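You operate a simulated robot arm through the tools that you are given. There is no shell and no other tool.

Carry out the task below with a simulated robot arm. There is one attempt and no reset: what you move stays moved.

Task
Put things in order on the top of the dark table. At the end: the white fuse from the top of the dark table stands where the grey roller stood; the coupler from the top of the dark table stands where the short grey hose stood; the short grey hose from the top of the dark table stands where the white fuse stood; the grey roller from the top of the dark table stands on top of the blue coil; whatever was shut is shut again. Leave all else as you found it, and nothing knocked over.

The check looks at the end state, three seconds after you hand in, the way a careful person would. Anything else that was tipped, shoved, dropped, spilled or broken makes it a failure.

Robot
A 6-joint arm with a two-finger parallel gripper, fixed in place. Base frame: the origin is at the foot of the arm, x ahead of it, y to its left, z up; the work surface is at about z = 0. Readings come in mm, rad, newtons and seconds.
With the tool pointing down near the work surface it reaches from about 160 to 420 mm from the base axis. Its first joint turns from -1.152 to 1.152 rad. Payload 1.57 kg.
The tool frame sits at the grasp point between the pads (the TCP): z along the fingers, y along the line on which they close. The tips reach 30 mm beyond it. Largest opening 80 mm; finger width 17, thickness 12; the body of the gripper, 40 by 82 mm, starts 80 mm behind the TCP.
Orientation is told as [roll, pitch, yaw] about the base's x, y, z axes, in that order, counted from this pose: with the fingers straight down and closing along the base's y, the tool's x points along the base's -x, its y along +y and its z along -z.

Tools
- The arm moves only by the tool move_arm. Its argument "series" is text: rows parted by semicolons, each of 7 numbers parted by spaces: the shift along the tool's x, y, z in units of 300 mm (1.0 is 300 mm), then the turn, a rotation vector about the tool's x, y, z in units of 60 degrees (1.0 is 60 degrees), then the finger opening in mm, from 0 to 80. In form: tx ty tz ax ay az grip; .... A call has 1 to 20 rows; each row is the pose to reach, as a shift and turn from the pose commanded when the call began, along the tool's axes at that moment. A call with a number of a shift or a turn outside -1 to 1 is refused whole. Rows are played at 5 a second. More than 50 mm and 0.15 rad between two rows, or a gripper value outside its range, and nothing of the call is played. Where a pose cannot be reached the arm comes as near as it can. A force on the tool above 40 N (or 10 N above the force at the start of the call, whichever is more), or a blocked arm, ends the call early, and 0.2 s more pass. Each finger travels about 153 mm/s and halts on what it meets, pressing with about 26 N; the grip force reading is that of the motor and also rises with nothing between the fingers. The clock runs only during rows and for 0.2 s after the last one: add rows that repeat a pose to give the fingers time. The reply holds the time, the measured pose of the TCP, the force on the tool along the base axes, the opening and the grip force, in the units named above and with some noise, with the torque about the TCP (base axes, N m) and any sound that the robot's microphone picked up.
- Cameras (640 x 400 px; columns grow to the right, rows downward): "scene" is fixed at [48, -332.2, 412.4]; the picture's right is [0.81, -0.59, 0.00], its down [-0.40, -0.55, -0.73] and it looks along [0.43, 0.59, -0.68] (base axes); focal length 227 px, centre (320, 200). "wrist" rides on the gripper at [72, -7, -122] in the tool frame; the picture's right is [0.09, 1.00, 0.00], its down [-0.84, 0.08, -0.54] and it looks along [-0.54, 0.05, 0.84] (tool axes); focal length 238 px, centre (320, 200). There is no depth. A picture from a camera that has moved, and an enlarged one, comes with that camera's place and axes in the base frame and with its lens.
- get_image(camera): a new picture of that camera. It takes no simulated time.
- close_up(camera, box): a new picture of the part [left, top, right, bottom] of that camera's present view, enlarged. It takes no simulated time.
- sign_off(): hands the job in; it is judged then, once.

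Nothing tells you positions but the pictures and the camera data. Unless the task says otherwise, let go and move clear before handing in.

The tools are called after "Emit:" as a command line: name --argument value ..., lists and objects as JSON in quotes. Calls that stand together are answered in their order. move_arm: Moves the arm, as the interface text tells. Its arguments: {"type":"object","properties":{"series":{"type":"string"}},"required":["series"]} The other tools are called the same way: get_image (camera) takes a picture; close_up (camera, box) takes an enlarged picture of a part of a camera's view; sign_off () hands the job in.

At the start:

```text
time_s: 0.0
ee_pos: [222.1, -54.5, 247.3]
tcp_rot: [-0.002, 0.0, -0.001]
ft_force: [0.1, 1.3, -0.5]
torque: [0.01, 0.02, 0.0]
gripper_width: 79.8
finger_force: 0.0
```

scene: 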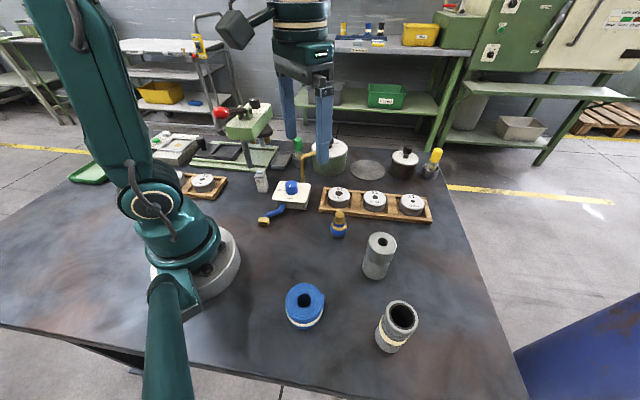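
wrist: 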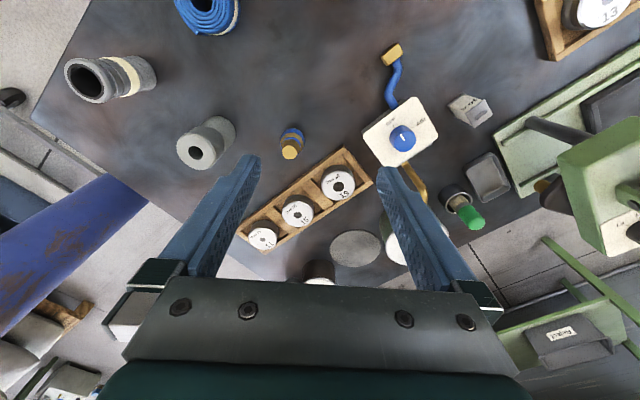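

I see a dark table with a blue coil, a grey roller, a short grey hose with a light band, a small brass/blue coupler, a tray with white/grey discs, and other items further back. I will look closer before moving anything.

Emit:
close_up --camera "scene" --box '[230, 130, 450, 270]'

Emit:
close_up --camera "scene" --box '[260, 200, 460, 370]'

Emit:
close_up --camera "scene" --box '[60, 90, 300, 240]'

Emit:
close_up --camera "wrist" --box '[220, 20, 540, 280]'

```text
2.86 times, centred on (340, 200) of scene
camera zoom: at [48.0, -332.2, 412.4], right [0.81, -0.59, 0.0], down [-0.4, -0.55, -0.73], along [0.43, 0.59, -0.68], focal length 650 px, centre (263, 200)
```

zoom: 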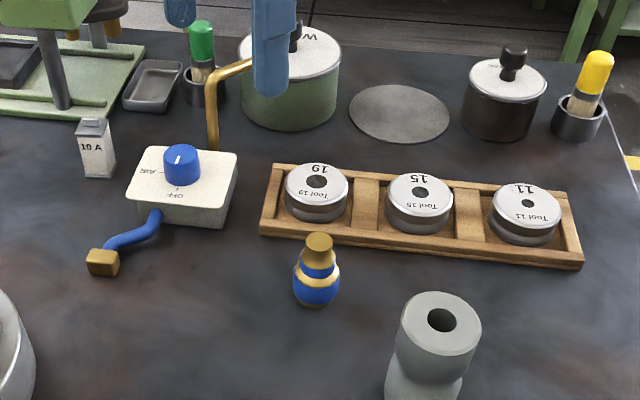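

```text
2.35 times, centred on (360, 285) of scene
camera zoom: at [48.0, -332.2, 412.4], right [0.81, -0.59, 0.0], down [-0.4, -0.55, -0.73], along [0.43, 0.59, -0.68], focal length 535 px, centre (226, 0)
```

zoom: 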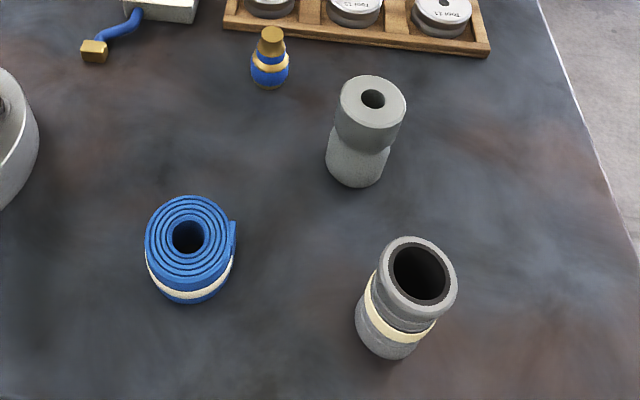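

```text
2.67 times, centred on (180, 165) of scene
camera zoom: at [48.0, -332.2, 412.4], right [0.81, -0.59, 0.0], down [-0.4, -0.55, -0.73], along [0.43, 0.59, -0.68], focal length 606 px, centre (693, 293)
```

zoom: 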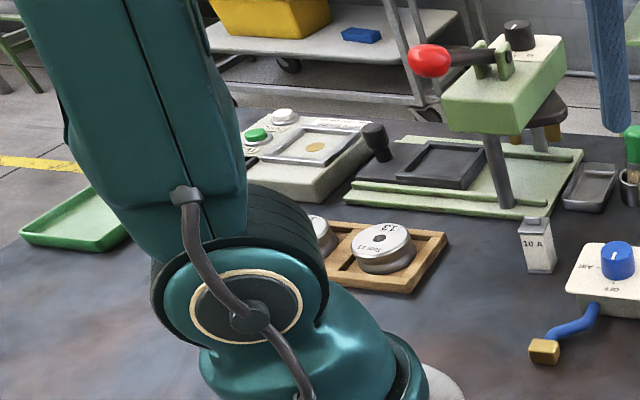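

```text
1.54 times, centred on (380, 150) of wrist
camera zoom: at [150.8, -61.0, 369.9], right [-0.09, 1.0, 0.0], down [0.84, 0.08, 0.54], along [0.54, 0.05, -0.84], focal length 367 px, centre (228, 277)
```

zoom: 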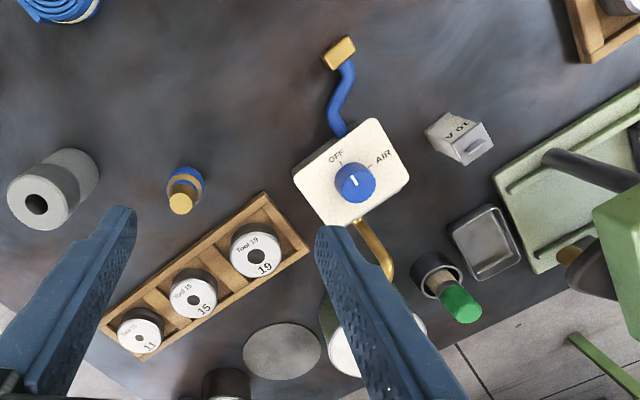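

I take the roller to be near (275, -209), hose near (201, -308), coil near (114, -200), coupler near (278, -88) and fuse near (205, 155). I move above the roller to get a better view with the wrist camera.

Emit:
move_arm --series "-0.035 -0.103 0 0 0 0 80; -0.07 -0.206 0 0 0 0 80; -0.106 -0.309 0 0 0 0 80; -0.141 -0.412 0 0 0 0 80; -0.177 -0.515 0 0 0 0 80; -0.177 -0.515 0 0 0 0 80"

Emit:
get_image --camera "wrist"

Emit:
get_image --camera "scene"

```text
time_s: 1.4
ee_pos: [268.1, -209.7, 243.3]
tcp_rot: [0.0, 0.001, 0.0]
ft_force: [0.4, -0.7, -0.1]
torque: [0.03, 0.01, -0.01]
gripper_width: 80.3
finger_force: 0.0
out of reach, approached as far as the arm can: row 5, 6
```

```text
taken
camera wrist: at [197.1, -212.9, 366.3], right [-0.09, 1.0, 0.0], down [0.84, 0.08, 0.54], along [0.54, 0.05, -0.84], focal length 238 px, centre (320, 200)
```

wrist: 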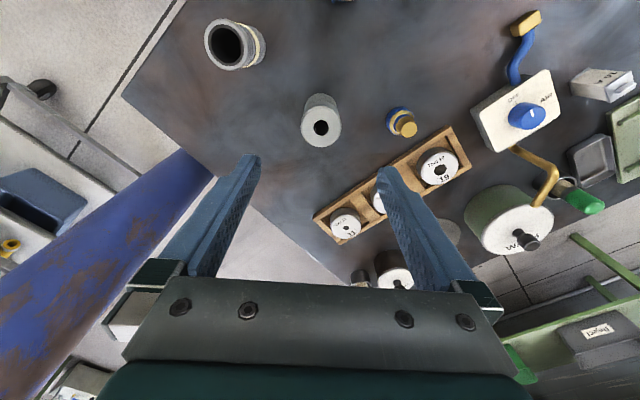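

```text
taken
```

scene: 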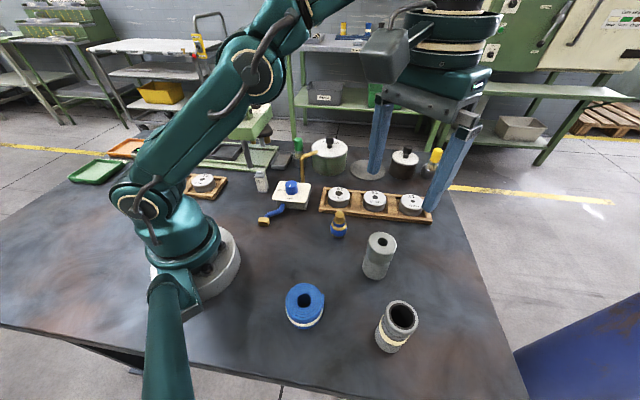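

The roller top lies near (273, -205), about 95 mm high. I come down to a point above it for a closer look.

Emit:
move_arm --series "0.003 0.004 0.08 0 0 0 80; 0.006 0.008 0.16 0 0 0 80; 0.01 0.013 0.24 0 0 0 80; 0.01 0.013 0.32 0 0 0 80; 0.01 0.013 0.32 0 0 0 80"

Emit:
get_image --camera "wrist"

Emit:
get_image --camera "scene"

```text
time_s: 2.6
ee_pos: [264.8, -202.1, 148.8]
tcp_rot: [0.001, -0.001, 0.0]
ft_force: [-0.3, 0.8, -0.3]
torque: [0.0, 0.02, 0.02]
gripper_width: 80.2
finger_force: 0.1
```

```text
taken
camera wrist: at [194.2, -208.0, 270.6], right [-0.09, 1.0, 0.0], down [0.84, 0.08, 0.54], along [0.54, 0.05, -0.84], focal length 238 px, centre (320, 200)
```

wrist: 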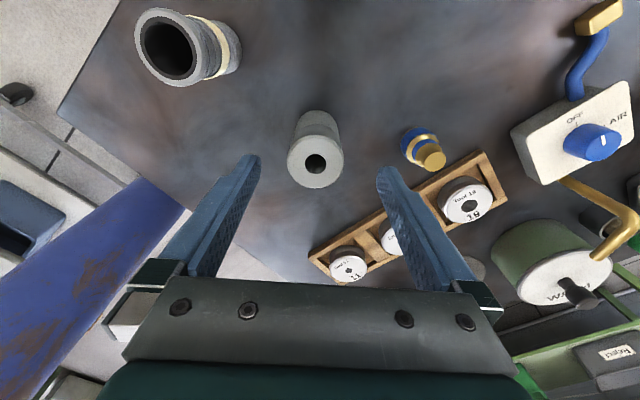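

```text
taken
```

scene: 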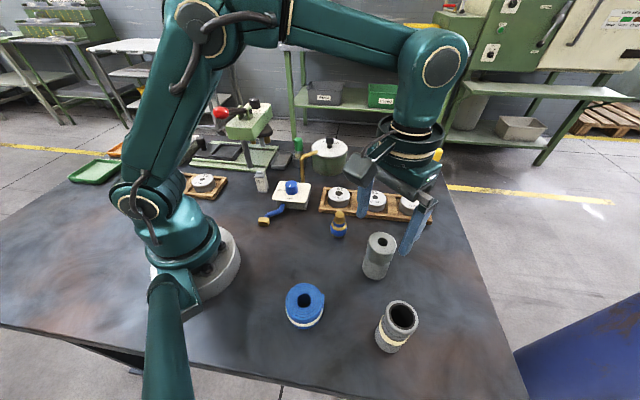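

The roller is confirmed at about (272.6, -204.8), 94.5 mm tall and 45 mm across. Before picking it I go to look at the blue coil from above.

Emit:
move_arm --series "0.1 0 -0.05 0 0 0 80; 0.2 0 -0.1 0 0 0 80; 0.3 0 -0.15 0 0 0 80; 0.4 0 -0.15 0 0 0 80; 0.5 0 -0.15 0 0 0 80; 0.5 0 -0.15 0 0 0 80"

Emit:
get_image --camera "wrist"

Emit:
get_image --camera "scene"

```text
time_s: 4.0
ee_pos: [116.1, -202.7, 194.6]
tcp_rot: [-0.001, 0.001, -0.001]
ft_force: [-0.2, 0.2, -0.5]
torque: [-0.01, 0.0, 0.02]
gripper_width: 80.2
finger_force: 0.0
```

```text
taken
camera wrist: at [44.6, -208.1, 316.1], right [-0.09, 1.0, 0.0], down [0.84, 0.08, 0.54], along [0.54, 0.05, -0.84], focal length 238 px, centre (320, 200)
```

wrist: 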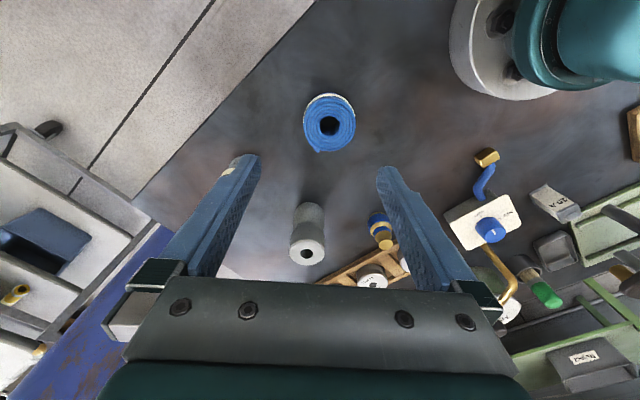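

```text
taken
```

scene: 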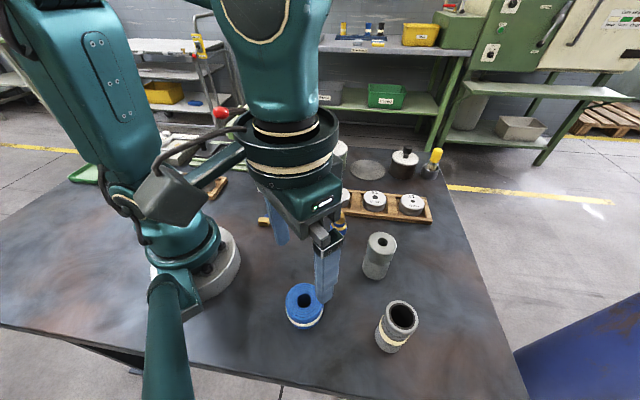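

The coil sits near (118, -190), about 47 mm high. I take enlarged pictures to fix its centre and height.

Emit:
close_up --camera "wrist" --box '[270, 80, 390, 170]'

Emit:
close_up --camera "scene" --box '[265, 270, 345, 340]'

Emit:
close_up --camera "wrist" --box '[440, 130, 640, 260]'

```text
4.44 times, centred on (330, 125) of wrist
camera zoom: at [44.6, -208.1, 316.1], right [-0.09, 1.0, 0.0], down [0.84, 0.08, 0.54], along [0.54, 0.05, -0.84], focal length 1059 px, centre (276, 533)
```

zoom: 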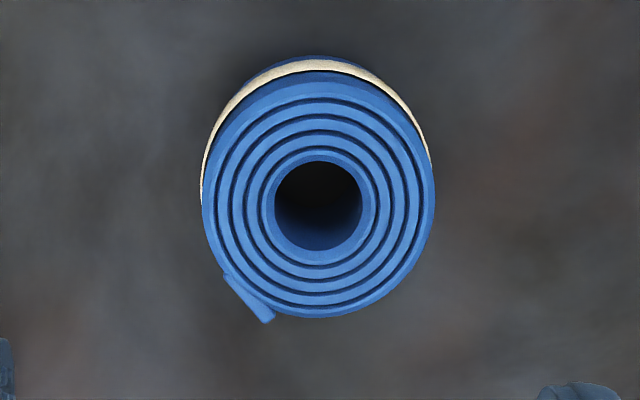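

```text
5.71 times, centred on (305, 305) of scene
camera zoom: at [48.0, -332.2, 412.4], right [0.81, -0.59, 0.0], down [-0.4, -0.55, -0.73], along [0.43, 0.59, -0.68], focal length 1299 px, centre (406, -400)
```

zoom: 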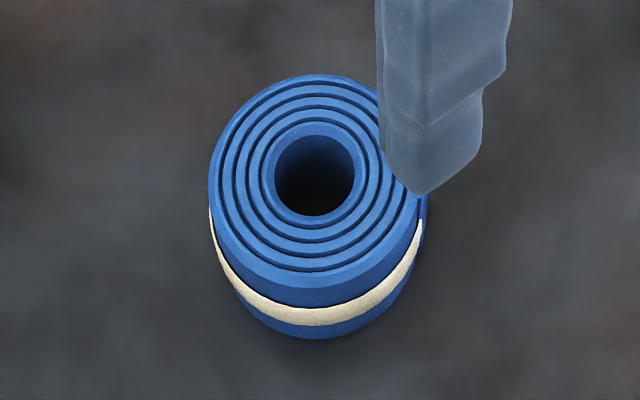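

```text
3.08 times, centred on (540, 195) of wrist
camera zoom: at [44.6, -208.1, 316.1], right [-0.09, 1.0, 0.0], down [0.84, 0.08, 0.54], along [0.54, 0.05, -0.84], focal length 733 px, centre (-357, 215)
```

zoom: 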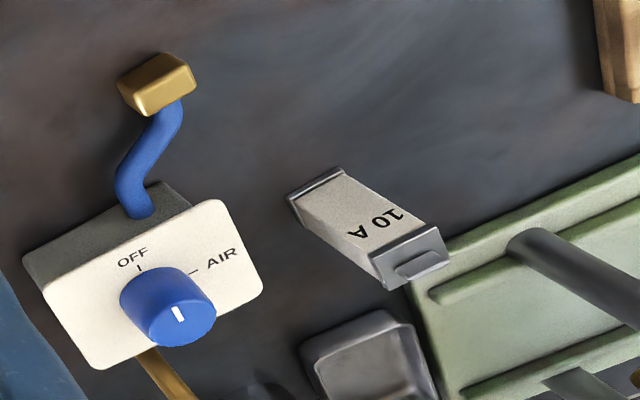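

The coil top centre is about (119, -190.5) at height 46–47 mm. Now I go back to the roller and lower the open fingers around it.

Emit:
move_arm --series "-0.13 -0.003 0.02 0 0 0 80; -0.26 -0.006 0.04 0 0 0 80; -0.39 -0.009 0.06 0 0 0 80; -0.52 -0.0123 0.08 0 0 0 80; -0.52 -0.0123 0.15 0 0 0 80; -0.52 -0.0123 0.22 0 0 0 80; -0.52 -0.0123 0.29 0 0 0 80; -0.52 -0.0123 0.36 0 0 0 80; -0.52 -0.0123 0.43 0 0 0 80; -0.52 -0.0123 0.487 0 0 0 80; -0.52 -0.0123 0.487 0 0 0 80; -0.52 -0.0123 0.487 0 0 0 80"

Emit:
get_image --camera "wrist"

Emit:
get_image --camera "scene"

```text
time_s: 6.6
ee_pos: [273.2, -208.1, 47.8]
tcp_rot: [-0.001, 0.0, 0.0]
ft_force: [-0.2, 0.8, -0.1]
torque: [0.0, -0.01, 0.01]
gripper_width: 79.8
finger_force: 0.1
```

```text
taken
camera wrist: at [200.7, -212.4, 169.1], right [-0.09, 1.0, 0.0], down [0.84, 0.08, 0.54], along [0.54, 0.05, -0.84], focal length 238 px, centre (320, 200)
```

wrist: 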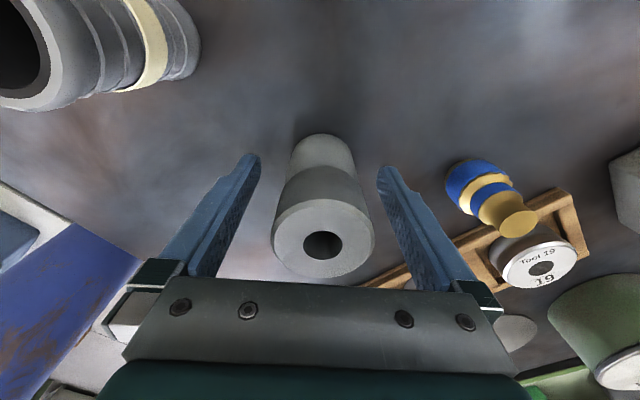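

```text
taken
```

scene: 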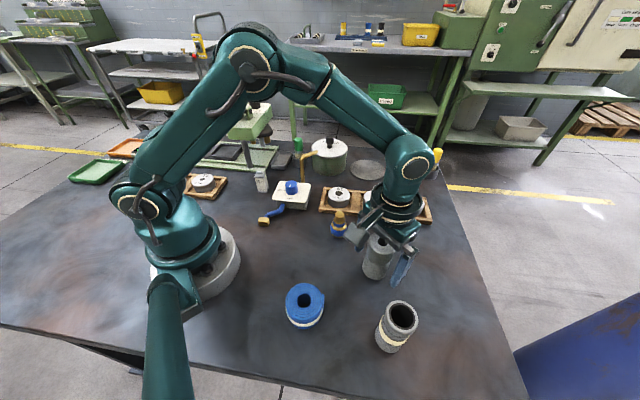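

The fingers straddle the roller evenly at mid height. I close the gripper on it.

Emit:
move_arm --series "0 0 0 0 0 0 50; 0 0 0 0 0 0 30; 0 0 0 0 0 0 20; 0 0 0 0 0 0 20"

Emit:
get_image --camera "wrist"

```text
time_s: 7.6
ee_pos: [272.0, -206.2, 48.3]
tcp_rot: [0.0, 0.0, 0.0]
ft_force: [-0.3, -0.5, 0.4]
torque: [-0.03, -0.04, 0.01]
gripper_width: 47.2
finger_force: 26.0
```

```text
taken
camera wrist: at [200.7, -212.4, 169.3], right [-0.09, 1.0, 0.0], down [0.84, 0.08, 0.54], along [0.54, 0.05, -0.84], focal length 238 px, centre (320, 200)
```

wrist: 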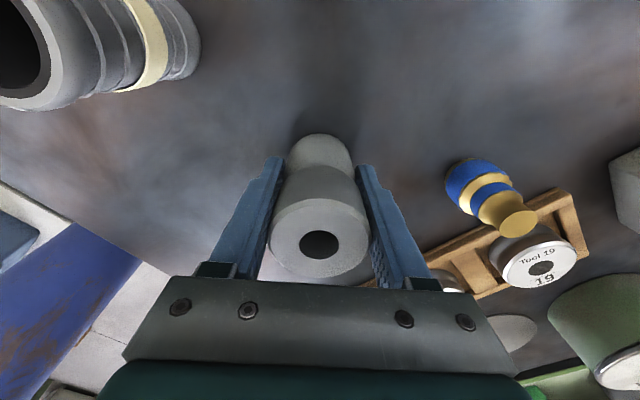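

The roller is held at 47 mm width. I lift it straight up and check that it comes along cleanly.

Emit:
move_arm --series "0 0 -0.02 0 0 0 20; 0 0 -0.08 0 0 0 20; 0 0 -0.16 0 0 0 20; 0 0 -0.24 0 0 0 20; 0 0 -0.32 0 0 0 20; 0 0 -0.32 0 0 0 20"

Emit:
get_image --camera "wrist"

Emit:
get_image --camera "scene"

```text
time_s: 9.0
ee_pos: [273.0, -207.0, 142.7]
tcp_rot: [0.0, -0.001, 0.0]
ft_force: [0.3, 0.1, -2.4]
torque: [0.01, 0.03, 0.02]
gripper_width: 47.1
finger_force: 25.6
```

```text
taken
camera wrist: at [200.8, -211.4, 265.1], right [-0.09, 1.0, 0.0], down [0.84, 0.08, 0.54], along [0.54, 0.05, -0.84], focal length 238 px, centre (320, 200)
```

wrist: 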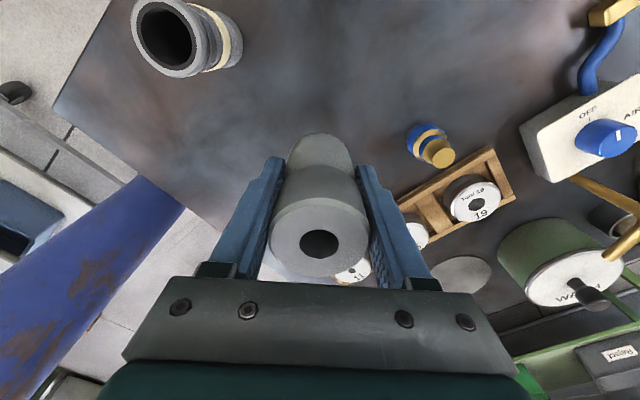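

```text
taken
```

scene: 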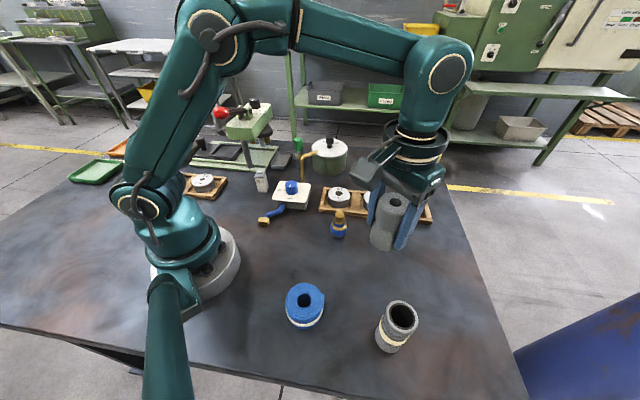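

The roller hangs straight in the fingers. I carry it over to above the blue coil.

Emit:
move_arm --series "0.08 0.008 0 0 0 0 20; 0.19 0.018 0 0 0 0 20; 0.3 0.028 0 0 0 0 20; 0.41 0.038 0 0 0 0 20; 0.48 0.046 0 0 0 0 20; 0.512 0.0485 0 0 0 0 20; 0.512 0.0485 0 0 0 0 20; 0.512 0.0485 0 0 0 0 20"

Emit:
get_image --camera "wrist"

Emit:
get_image --camera "scene"

```text
time_s: 10.8
ee_pos: [118.1, -191.5, 142.8]
tcp_rot: [-0.001, 0.0, 0.0]
ft_force: [0.1, 0.2, -1.5]
torque: [-0.02, 0.04, 0.03]
gripper_width: 47.8
finger_force: 25.9
```

```text
taken
camera wrist: at [46.2, -197.5, 264.7], right [-0.09, 1.0, 0.0], down [0.84, 0.08, 0.54], along [0.54, 0.05, -0.84], focal length 238 px, centre (320, 200)
```

wrist: 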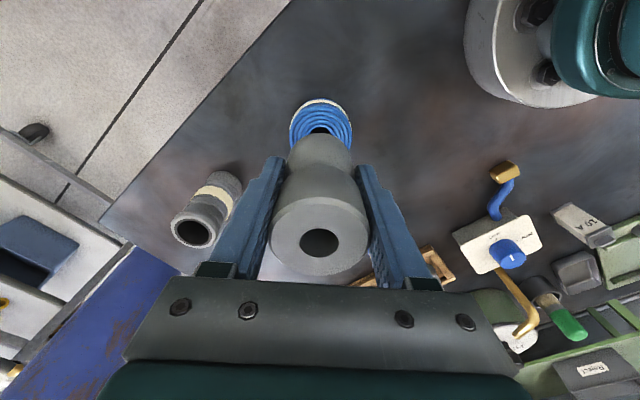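

```text
taken
```

scene: 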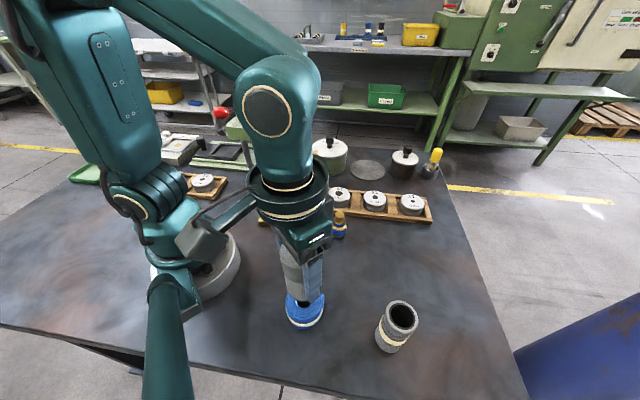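

The roller is centred over the coil. I lower it to just above the coil top.

Emit:
move_arm --series "-0.004 0 0.04 0 0 0 20; -0.004 0 0.08 0 0 0 20; -0.004 0 0.11 0 0 0 20; -0.004 0 0.135 0 0 0 20; -0.004 0 0.148 0 0 0 20; -0.004 0 0.148 0 0 0 20; -0.004 0 0.148 0 0 0 20"

Emit:
close_up --camera "scene" --box '[250, 220, 370, 340]'

Emit:
close_up --camera "wrist" --box '[250, 60, 390, 280]'

```text
time_s: 12.4
ee_pos: [120.1, -191.3, 99.3]
tcp_rot: [0.0, -0.001, 0.0]
ft_force: [-1.0, -0.4, -1.6]
torque: [0.01, 0.03, -0.01]
gripper_width: 47.3
finger_force: 26.1
```

```text
3.33 times, centred on (310, 280) of scene
camera zoom: at [48.0, -332.2, 412.4], right [0.81, -0.59, 0.0], down [-0.4, -0.55, -0.73], along [0.43, 0.59, -0.68], focal length 758 px, centre (353, -67)
```

zoom: 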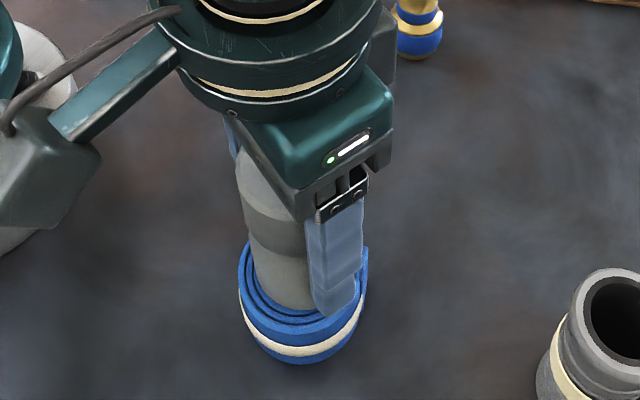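

```text
1.82 times, centred on (320, 170) of wrist
camera zoom: at [47.8, -197.5, 220.8], right [-0.09, 1.0, 0.0], down [0.84, 0.08, 0.54], along [0.54, 0.05, -0.84], focal length 433 px, centre (320, 254)
```

zoom: 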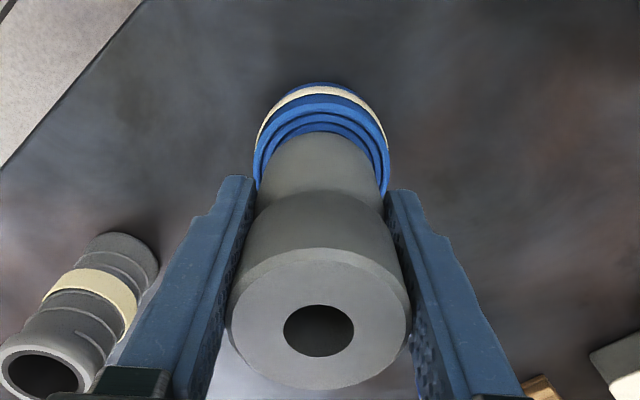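

The roller base is a few millimetres above the coil and looks concentric. I lower in small steps and watch the force.

Emit:
move_arm --series "0 0 0.004 0 0 0 20; 0 0 0.008 0 0 0 20; 0 0 0.011 0 0 0 20; 0 0 0.011 0 0 0 20"

```text
time_s: 13.4
ee_pos: [119.5, -190.9, 94.9]
tcp_rot: [0.0, 0.0, 0.001]
ft_force: [0.3, -0.5, -1.7]
torque: [0.02, 0.03, 0.01]
gripper_width: 47.5
finger_force: 26.5
```

No contact yet, still carrying the full weight. I go down another small step.

Emit:
move_arm --series "0 0 0.002 0 0 0 20; 0 0 0.004 0 0 0 20; 0 0 0.004 0 0 0 20"

Emit:
close_up --camera "scene" --box '[270, 250, 350, 330]'

```text
time_s: 14.2
ee_pos: [118.9, -191.0, 94.1]
tcp_rot: [0.0, 0.0, 0.002]
ft_force: [-0.1, -0.3, -0.9]
torque: [0.01, -0.02, 0.02]
gripper_width: 47.4
finger_force: 25.8
```

```text
5.00 times, centred on (310, 290) of scene
camera zoom: at [48.0, -332.2, 412.4], right [0.81, -0.59, 0.0], down [-0.4, -0.55, -0.73], along [0.43, 0.59, -0.68], focal length 1137 px, centre (370, -250)
```

zoom: 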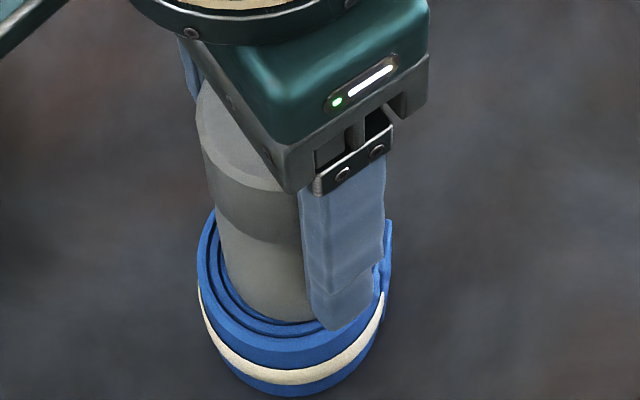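

Close to contact. I go down about one millimetre more.

Emit:
move_arm --series "0 0 0.002 0 0 0 20; 0 0 0.004 0 0 0 20; 0 0 0.004 0 0 0 20"

```text
time_s: 15.0
ee_pos: [120.1, -192.8, 92.6]
tcp_rot: [0.0, -0.003, 0.0]
ft_force: [0.7, 3.7, 16.7]
torque: [0.34, -0.09, 0.0]
gripper_width: 47.2
finger_force: 25.8
```

Contact is made with 17 N, a little more than I want. I ease up slightly before letting go.

Emit:
move_arm --series "0 0 -0.0015 0 0 0 20; 0 0 -0.0025 0 0 0 20; 0 0 -0.0025 0 0 0 20"

```text
time_s: 15.8
ee_pos: [119.4, -192.1, 93.8]
tcp_rot: [0.002, 0.001, 0.0]
ft_force: [0.4, -0.1, -2.4]
torque: [0.0, 0.04, 0.03]
gripper_width: 47.4
finger_force: 26.5
```

It has just lifted off again. I go down a third of a millimetre and then open gently.

Emit:
move_arm --series "0 0 0.0012 0 0 0 20; 0 0 0.0012 0 0 0 20"

```text
time_s: 16.4
ee_pos: [119.4, -191.8, 93.5]
tcp_rot: [0.0, -0.001, 0.0]
ft_force: [0.2, 1.2, 1.2]
torque: [-0.03, 0.0, -0.03]
gripper_width: 47.3
finger_force: 25.6
```

Light contact now. I open the fingers and look before rising.

Emit:
move_arm --series "0 0 0 0 0 0 49; 0 0 0 0 0 0 55; 0 0 0 0 0 0 65; 0 0 0 0 0 0 80; 0 0 0 0 0 0 80"

Emit:
get_image --camera "wrist"

```text
time_s: 17.6
ee_pos: [119.9, -191.9, 92.8]
tcp_rot: [-0.001, 0.0, 0.0]
ft_force: [0.0, -0.8, 0.4]
torque: [-0.01, 0.01, -0.02]
gripper_width: 79.8
finger_force: 0.1
```

```text
taken
camera wrist: at [47.6, -197.5, 215.4], right [-0.09, 1.0, 0.0], down [0.84, 0.08, 0.54], along [0.54, 0.05, -0.84], focal length 238 px, centre (320, 200)
```

wrist: 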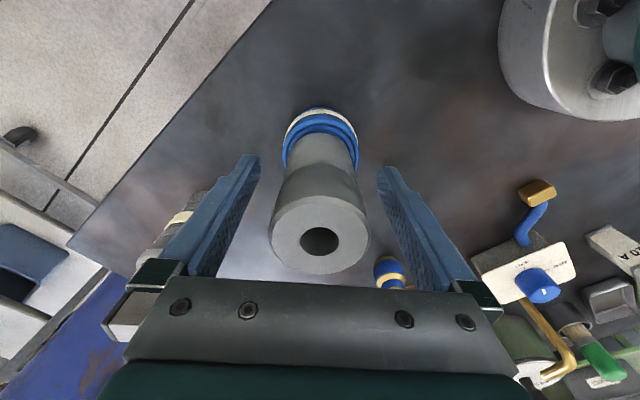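

The roller stands on the coil without moving. I rise straight up clear of it and travel toward the fuse.

Emit:
move_arm --series "0 0 -0.05 0 0 0 80; 0 0 -0.15 0 0 0 80; 0 0 -0.27 0 0 0 80; 0 0 -0.4 0 0 0 80; -0.09 0.08 -0.4 0 0 0 80; -0.18 0.16 -0.4 0 0 0 80; -0.27 0.24 -0.4 0 0 0 80; -0.36 0.32 -0.4 0 0 0 80; -0.37 0.46 -0.4 0 0 0 80; -0.37 0.6 -0.4 0 0 0 80; -0.37 0.74 -0.4 0 0 0 80; -0.36 0.88 -0.4 0 0 0 80; -0.34 1.0 -0.4 0 0 0 80; -0.34 1.0 -0.4 0 0 0 80"

Emit:
get_image --camera "scene"

Emit:
get_image --camera "wrist"

```text
time_s: 20.6
ee_pos: [221.5, 109.8, 213.4]
tcp_rot: [0.0, 0.001, 0.001]
ft_force: [0.3, 0.3, 0.0]
torque: [0.01, 0.02, -0.01]
gripper_width: 80.1
finger_force: 0.1
```

```text
taken
```

scene: 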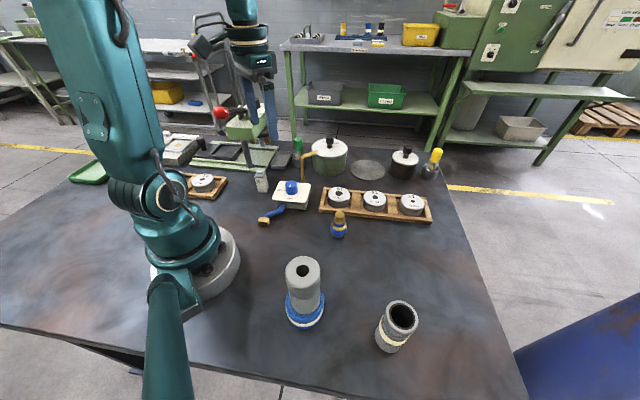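

```text
taken
camera wrist: at [150.6, 103.9, 335.0], right [-0.09, 1.0, 0.0], down [0.84, 0.08, 0.54], along [0.54, 0.05, -0.84], focal length 238 px, centre (320, 200)
```

wrist: 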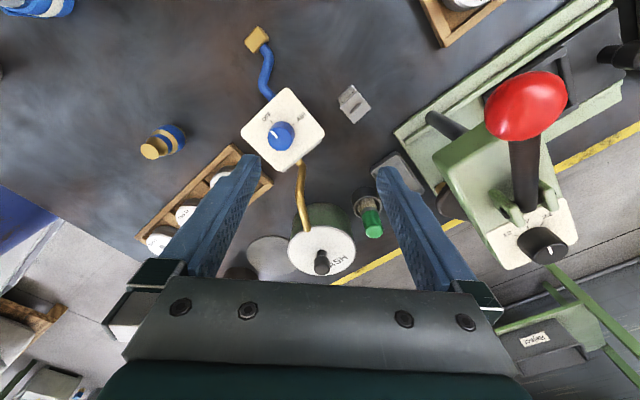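

The press's red lever knob seems to stand fairly near above the fuse, so I examine it and the fuse from here before descending.

Emit:
close_up --camera "wrist" --box '[300, 60, 400, 150]'

Emit:
close_up --camera "wrist" --box '[400, 40, 640, 280]'

Emit:
close_up --camera "scene" --box '[160, 70, 340, 220]'

```text
4.44 times, centred on (350, 105) of wrist
camera zoom: at [150.6, 103.9, 335.0], right [-0.09, 1.0, 0.0], down [0.84, 0.08, 0.54], along [0.54, 0.05, -0.84], focal length 1059 px, centre (187, 622)
```

zoom: 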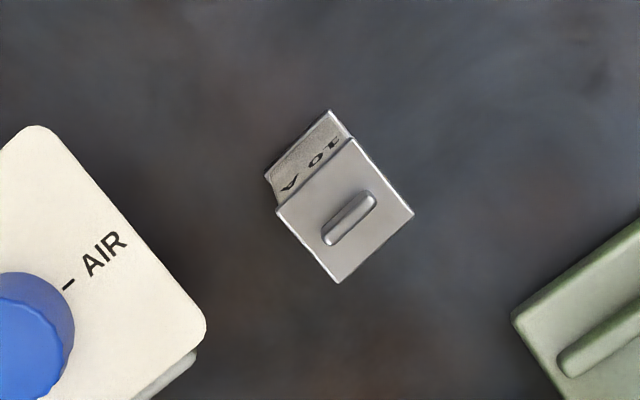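

```text
1.67 times, centred on (520, 160) of wrist
camera zoom: at [150.6, 103.9, 335.0], right [-0.09, 1.0, 0.0], down [0.84, 0.08, 0.54], along [0.54, 0.05, -0.84], focal length 397 px, centre (-13, 267)
```

zoom: 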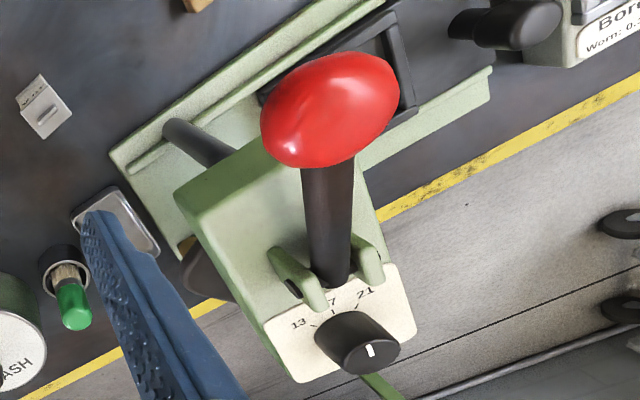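

```text
2.67 times, centred on (250, 145) of scene
camera zoom: at [48.0, -332.2, 412.4], right [0.81, -0.59, 0.0], down [-0.4, -0.55, -0.73], along [0.43, 0.59, -0.68], focal length 606 px, centre (507, 347)
```

zoom: 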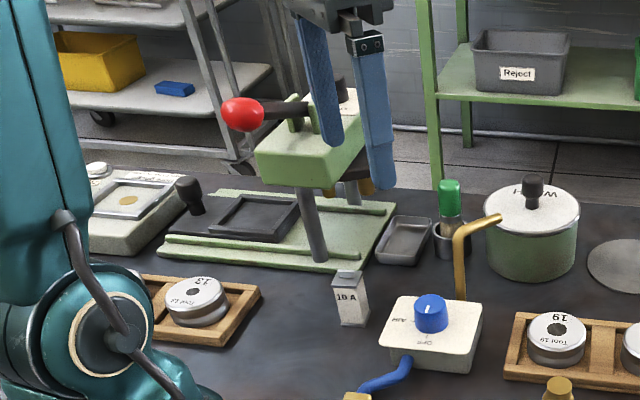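

The knob is centred near (166, 209, 209) and the fuse top near (204, 148, 57), with its edges turned about 48°. To keep the camera and gripper body away from the knob I turn the hand in place, toward a yaw of about 138°.

Emit:
move_arm --series "0 0 0 0 0 -0.14 80; 0 0 0 0 0 -0.28 80; 0 0 0 0 0 -0.42 80; 0 0 0 0 0 -0.56 80; 0 0 0 0 0 -0.7 80; 0 0 0 0 0 -0.84 80; 0 0 0 0 0 -0.98 80; 0 0 0 0 0 -1 80; 0 0 0 0 0 -1 80"

Emit:
get_image --camera "scene"

Emit:
get_image --camera "wrist"

```text
time_s: 22.6
ee_pos: [222.1, 109.6, 215.2]
tcp_rot: [0.0, 0.001, 1.047]
ft_force: [0.6, 0.2, -0.3]
torque: [-0.01, -0.02, 0.0]
gripper_width: 80.1
finger_force: 0.0
```

```text
taken
```

scene: 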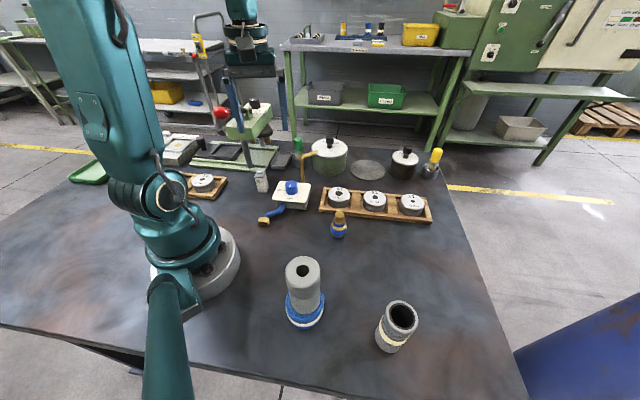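

```text
taken
camera wrist: at [191.6, 43.8, 335.9], right [-0.91, 0.42, 0.0], down [0.35, 0.76, 0.54], along [0.23, 0.49, -0.84], focal length 238 px, centre (320, 200)
```

wrist: 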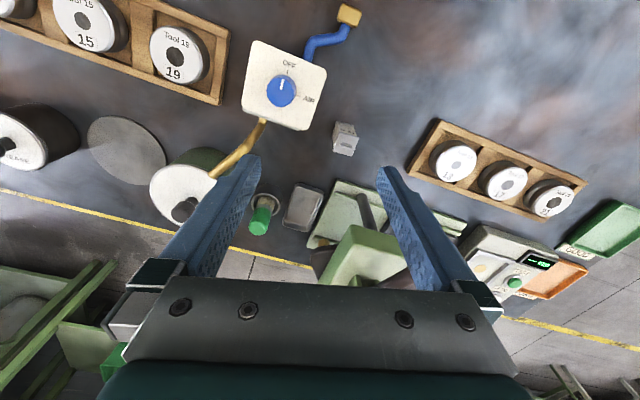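

Turning works without trouble. I keep turning another 60°.

Emit:
move_arm --series "0 0 0 0 0 -0.14 80; 0 0 0 0 0 -0.28 80; 0 0 0 0 0 -0.42 80; 0 0 0 0 0 -0.56 80; 0 0 0 0 0 -0.7 80; 0 0 0 0 0 -0.84 80; 0 0 0 0 0 -0.98 80; 0 0 0 0 0 -1 80; 0 0 0 0 0 -1 80"

Emit:
get_image --camera "wrist"

```text
time_s: 24.6
ee_pos: [221.2, 109.0, 213.2]
tcp_rot: [-0.002, -0.001, 2.096]
ft_force: [0.1, 1.1, 0.6]
torque: [0.02, -0.01, 0.01]
gripper_width: 79.9
finger_force: 0.1
```

```text
taken
camera wrist: at [263.5, 50.4, 335.8], right [-0.82, -0.58, 0.0], down [-0.49, 0.69, 0.54], along [-0.31, 0.44, -0.84], focal length 238 px, centre (320, 200)
```

wrist: 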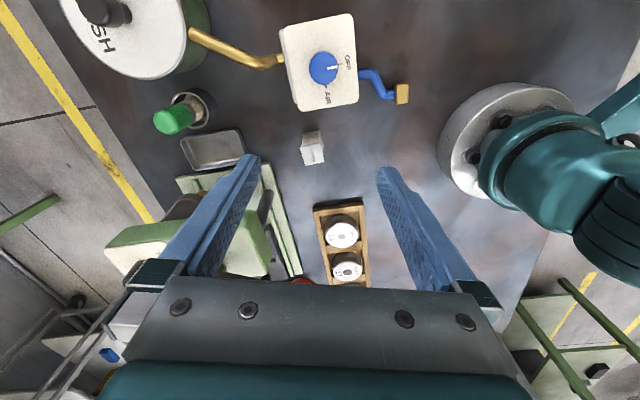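

120° is fine too. Now I finish the turn to about 138.5° and move above the fuse, staying high and narrowing the fingers.

Emit:
move_arm --series "0 0 0 0 0 -0.13 60; 0 0 0 0 0 -0.25 60; 0 0 0 0 0 -0.308 60; -0.05 -0.005 0.01 0 0 -0.308 60; -0.1 -0.01 0.02 0 0 -0.308 60; -0.142 -0.015 0.04 0 0 -0.308 60; -0.142 -0.015 0.04 0 0 -0.308 60"

Emit:
get_image --camera "wrist"

Emit:
get_image --camera "scene"

```text
time_s: 26.2
ee_pos: [203.8, 147.3, 201.3]
tcp_rot: [0.001, 0.0, 2.417]
ft_force: [0.0, -0.2, 0.3]
torque: [-0.02, -0.04, -0.01]
gripper_width: 60.0
finger_force: 0.0
```

```text
taken
camera wrist: at [262.8, 105.8, 324.3], right [-0.59, -0.81, 0.0], down [-0.68, 0.5, 0.54], along [-0.44, 0.32, -0.84], focal length 238 px, centre (320, 200)
```

wrist: 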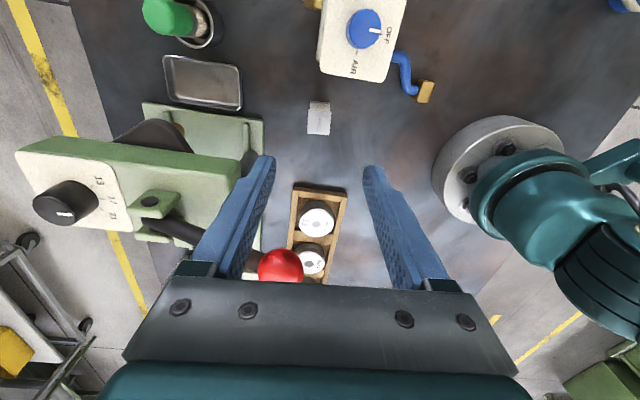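

```text
taken
```

scene: 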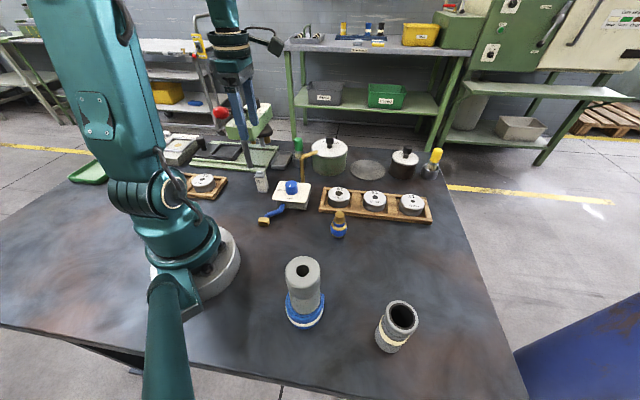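

The fuse is visible below and the press head lies to the left of the left finger. I zoom in for exact alignment.

Emit:
close_up --camera "wrist" --box '[280, 85, 360, 155]'

Emit:
close_up --camera "wrist" --box '[150, 80, 360, 290]'

Emit:
close_up --camera "scene" --box '[190, 80, 310, 200]'

```text
5.71 times, centred on (320, 120) of wrist
camera zoom: at [262.8, 105.8, 324.3], right [-0.59, -0.81, 0.0], down [-0.68, 0.5, 0.54], along [-0.44, 0.32, -0.84], focal length 1362 px, centre (320, 657)
```

zoom: 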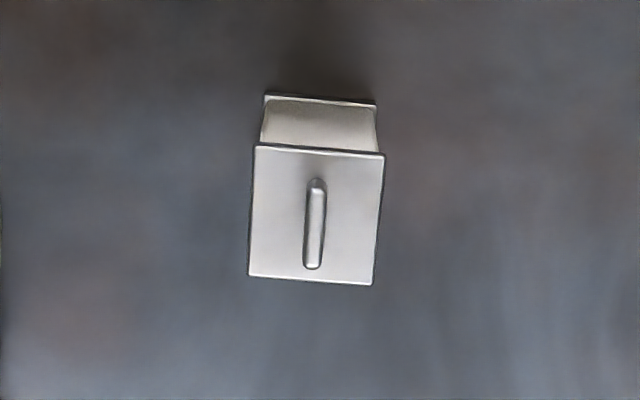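

```text
1.90 times, centred on (255, 185) of wrist
camera zoom: at [262.8, 105.8, 324.3], right [-0.59, -0.81, 0.0], down [-0.68, 0.5, 0.54], along [-0.44, 0.32, -0.84], focal length 454 px, centre (444, 229)
```

zoom: 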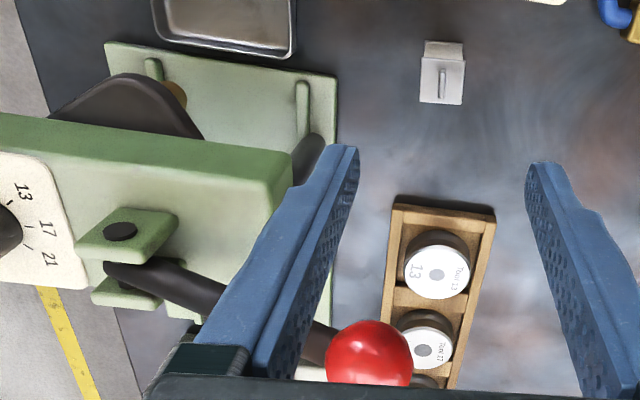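

```text
3.33 times, centred on (250, 140) of scene
camera zoom: at [48.0, -332.2, 412.4], right [0.81, -0.59, 0.0], down [-0.4, -0.55, -0.73], along [0.43, 0.59, -0.68], focal length 758 px, centre (553, 400)
```

zoom: 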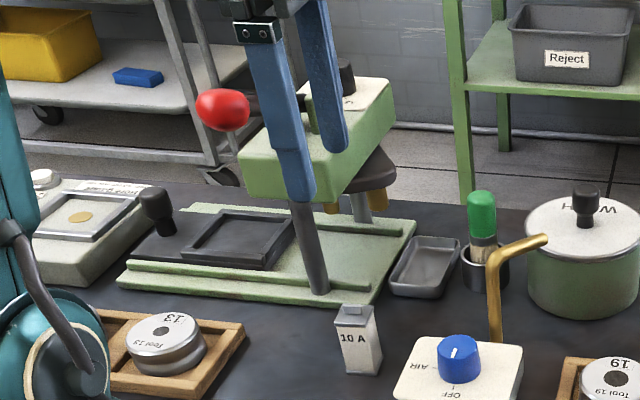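

I need to know the press head's near corner better before going down beside it, so I enlarge that part.

Emit:
close_up --camera "wrist" --box '[150, 110, 290, 270]'

Emit:
close_up --camera "scene" --box '[215, 95, 285, 155]'

```text
2.50 times, centred on (220, 190) of wrist
camera zoom: at [262.8, 105.8, 324.3], right [-0.59, -0.81, 0.0], down [-0.68, 0.5, 0.54], along [-0.44, 0.32, -0.84], focal length 596 px, centre (570, 225)
```

zoom: 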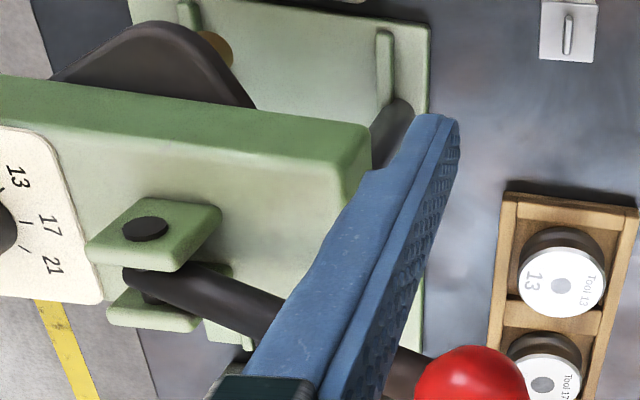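

```text
6.67 times, centred on (250, 125) of scene
camera zoom: at [48.0, -332.2, 412.4], right [0.81, -0.59, 0.0], down [-0.4, -0.55, -0.73], along [0.43, 0.59, -0.68], focal length 1516 px, centre (787, 700)
```

zoom: 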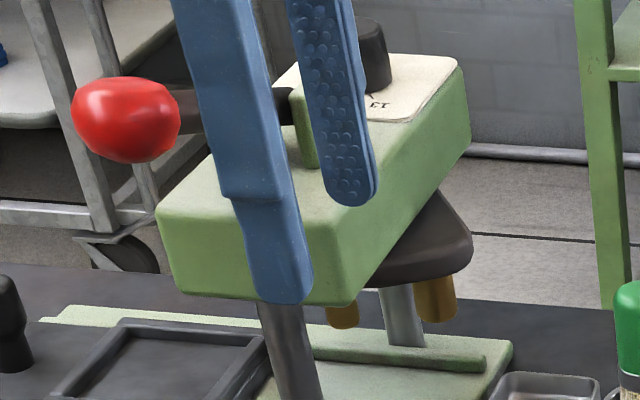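

The press head corner is about 28 mm to the side and 68 mm along, so the descent is clear; the fuse is centred at (204.3, 149.2), its top about 51 mm high. I align and descend part way.

Emit:
move_arm --series "-0.001 -0.001 0.06 0 0 -0.012 50; -0.002 -0.0022 0.14 0 0 -0.0233 50; -0.002 -0.0022 0.22 0 0 -0.0233 50; -0.002 -0.0022 0.29 0 0 -0.0233 50; -0.002 -0.0022 0.35 0 0 -0.0233 50; -0.002 -0.0022 0.35 0 0 -0.0233 50"

Emit:
get_image --camera "wrist"

Emit:
close_up --camera "scene" --box '[190, 80, 310, 200]'

```text
time_s: 27.6
ee_pos: [204.5, 148.8, 96.2]
tcp_rot: [0.001, 0.0, 2.441]
ft_force: [0.3, 0.3, 0.3]
torque: [0.02, 0.01, 0.01]
gripper_width: 50.0
finger_force: 0.0
```

```text
taken
camera wrist: at [263.4, 108.1, 218.7], right [-0.57, -0.82, 0.0], down [-0.69, 0.48, 0.54], along [-0.44, 0.31, -0.84], focal length 238 px, centre (320, 200)
```

wrist: 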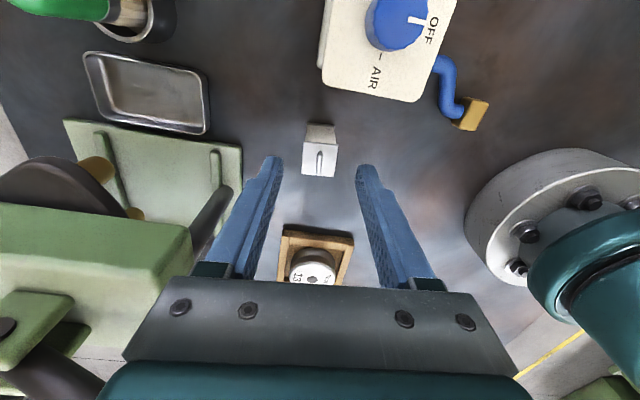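

```text
3.33 times, centred on (250, 140) of scene
camera zoom: at [48.0, -332.2, 412.4], right [0.81, -0.59, 0.0], down [-0.4, -0.55, -0.73], along [0.43, 0.59, -0.68], focal length 758 px, centre (553, 400)
```

zoom: 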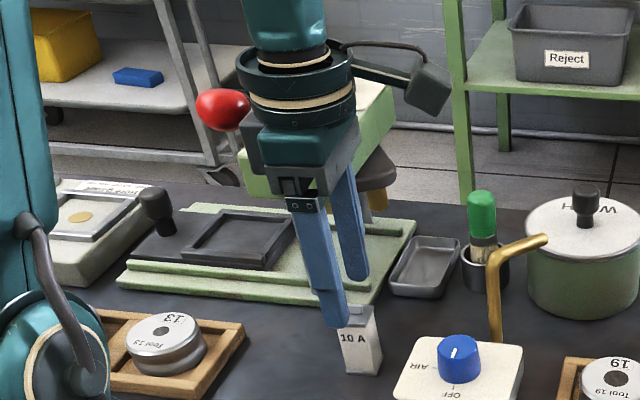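

The fuse is centred between the fingers and the press is well clear. I continue down to grasp height.

Emit:
move_arm --series "0 0 0.06 0 0 0 50; 0 0 0.12 0 0 0 50; 0 0 0.16 0 0 0 50; 0 0 0.182 0 0 0 50; 0 0 0.182 0 0 0 50"

Emit:
get_image --camera "wrist"

Emit:
close_up --camera "scene" --box '[190, 80, 310, 200]'

```text
time_s: 28.8
ee_pos: [204.2, 149.6, 41.7]
tcp_rot: [0.0, -0.002, 2.442]
ft_force: [-0.2, 0.7, -0.2]
torque: [-0.01, -0.03, 0.01]
gripper_width: 49.9
finger_force: 0.0
```

```text
taken
camera wrist: at [263.4, 108.4, 164.1], right [-0.57, -0.82, 0.0], down [-0.69, 0.48, 0.54], along [-0.44, 0.31, -0.84], focal length 238 px, centre (320, 200)
```

wrist: 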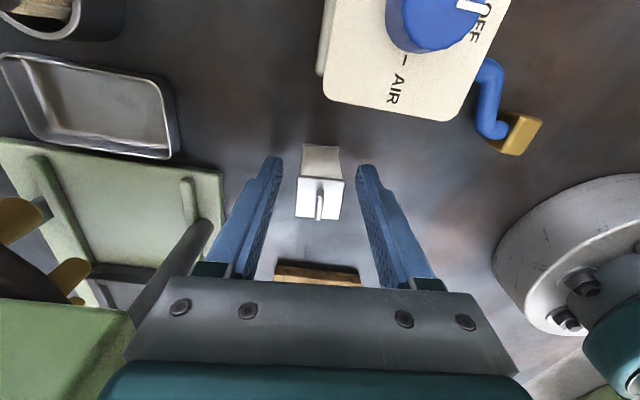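

```text
3.33 times, centred on (250, 140) of scene
camera zoom: at [48.0, -332.2, 412.4], right [0.81, -0.59, 0.0], down [-0.4, -0.55, -0.73], along [0.43, 0.59, -0.68], focal length 758 px, centre (553, 400)
```

zoom: 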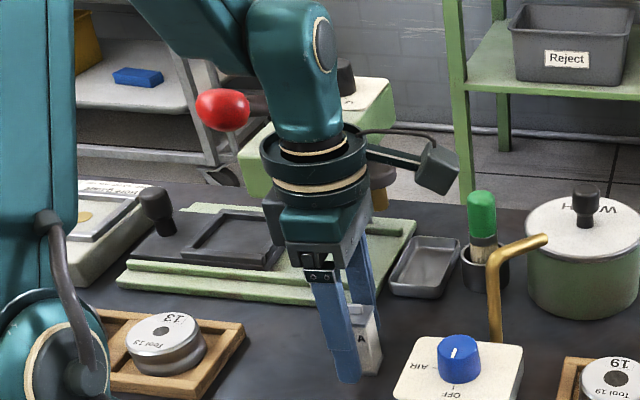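

The fuse stands centred between the pads. I close on it.

Emit:
move_arm --series "0 0 0 0 0 0 36; 0 0 0 0 0 0 26; 0 0 0 0 0 0 18; 0 0 0 0 0 0 15; 0 0 0 0 0 0 15"

Emit:
get_image --camera "wrist"

```text
time_s: 30.0
ee_pos: [204.8, 148.1, 42.5]
tcp_rot: [0.0, 0.001, 2.442]
ft_force: [0.3, 0.3, 0.2]
torque: [-0.03, -0.01, 0.02]
gripper_width: 25.3
finger_force: 26.1
```

```text
taken
camera wrist: at [263.4, 108.4, 164.3], right [-0.57, -0.82, 0.0], down [-0.69, 0.48, 0.54], along [-0.44, 0.31, -0.84], focal length 238 px, centre (320, 200)
```

wrist: 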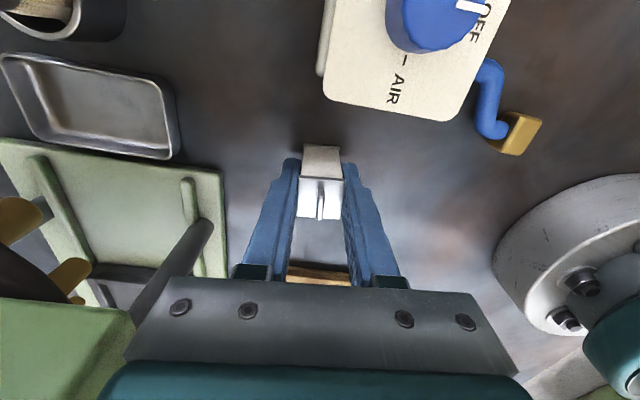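

The fuse is held firmly. I lift it straight up.

Emit:
move_arm --series "0 0 -0.02 0 0 0 15; 0 0 -0.08 0 0 0 15; 0 0 -0.18 0 0 0 15; 0 0 -0.3 0 0 0 15; 0 0 -0.42 0 0 0 15; 0 0 -0.54 0 0 0 15; 0 0 -0.58 0 0 0 15; 0 0 -0.58 0 0 0 15"

Emit:
get_image --camera "wrist"

Emit:
get_image --camera "scene"

```text
time_s: 31.8
ee_pos: [203.6, 147.8, 216.9]
tcp_rot: [-0.001, -0.001, 2.442]
ft_force: [0.2, 1.0, -0.1]
torque: [-0.01, -0.02, 0.03]
gripper_width: 25.1
finger_force: 26.1
```

```text
taken
camera wrist: at [263.2, 107.7, 338.6], right [-0.57, -0.82, 0.0], down [-0.69, 0.48, 0.54], along [-0.44, 0.31, -0.84], focal length 238 px, centre (320, 200)
```

wrist: 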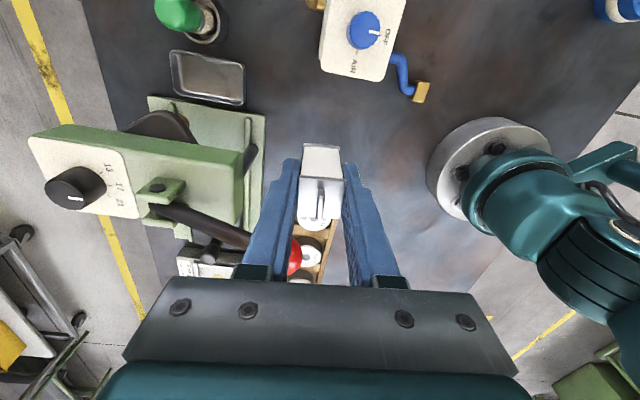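

```text
taken
```

scene: 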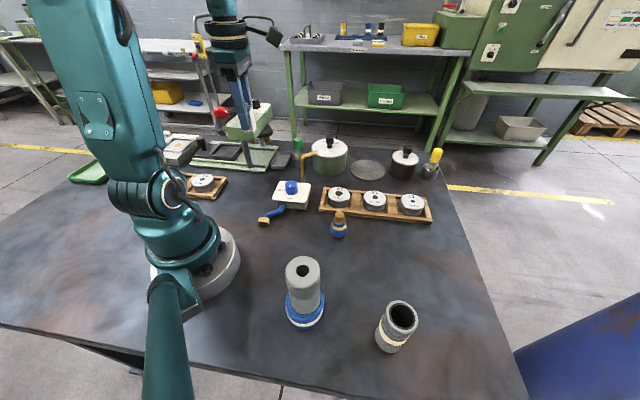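

Lifted cleanly. I carry it toward the roller's old spot while turning the hand back, in stages at height.

Emit:
move_arm --series "0.032 0.021 0 0 0 0.116 15; 0.064 0.042 0 0 0 0.232 15; 0.096 0.063 0 0 0 0.349 15; 0.128 0.084 0 0 0 0.465 15; 0.16 0.105 0 0 0 0.581 15; 0.193 0.127 0 0 0 0.697 15; 0.225 0.148 0 0 0 0.814 15; 0.257 0.169 0 0 0 0.93 15; 0.257 0.169 0 0 0 0.93 15"

```text
time_s: 33.8
ee_pos: [231.8, 59.0, 216.0]
tcp_rot: [0.0, 0.0, 1.468]
ft_force: [0.8, 0.3, -0.4]
torque: [-0.01, -0.03, 0.03]
gripper_width: 25.4
finger_force: 26.1
```

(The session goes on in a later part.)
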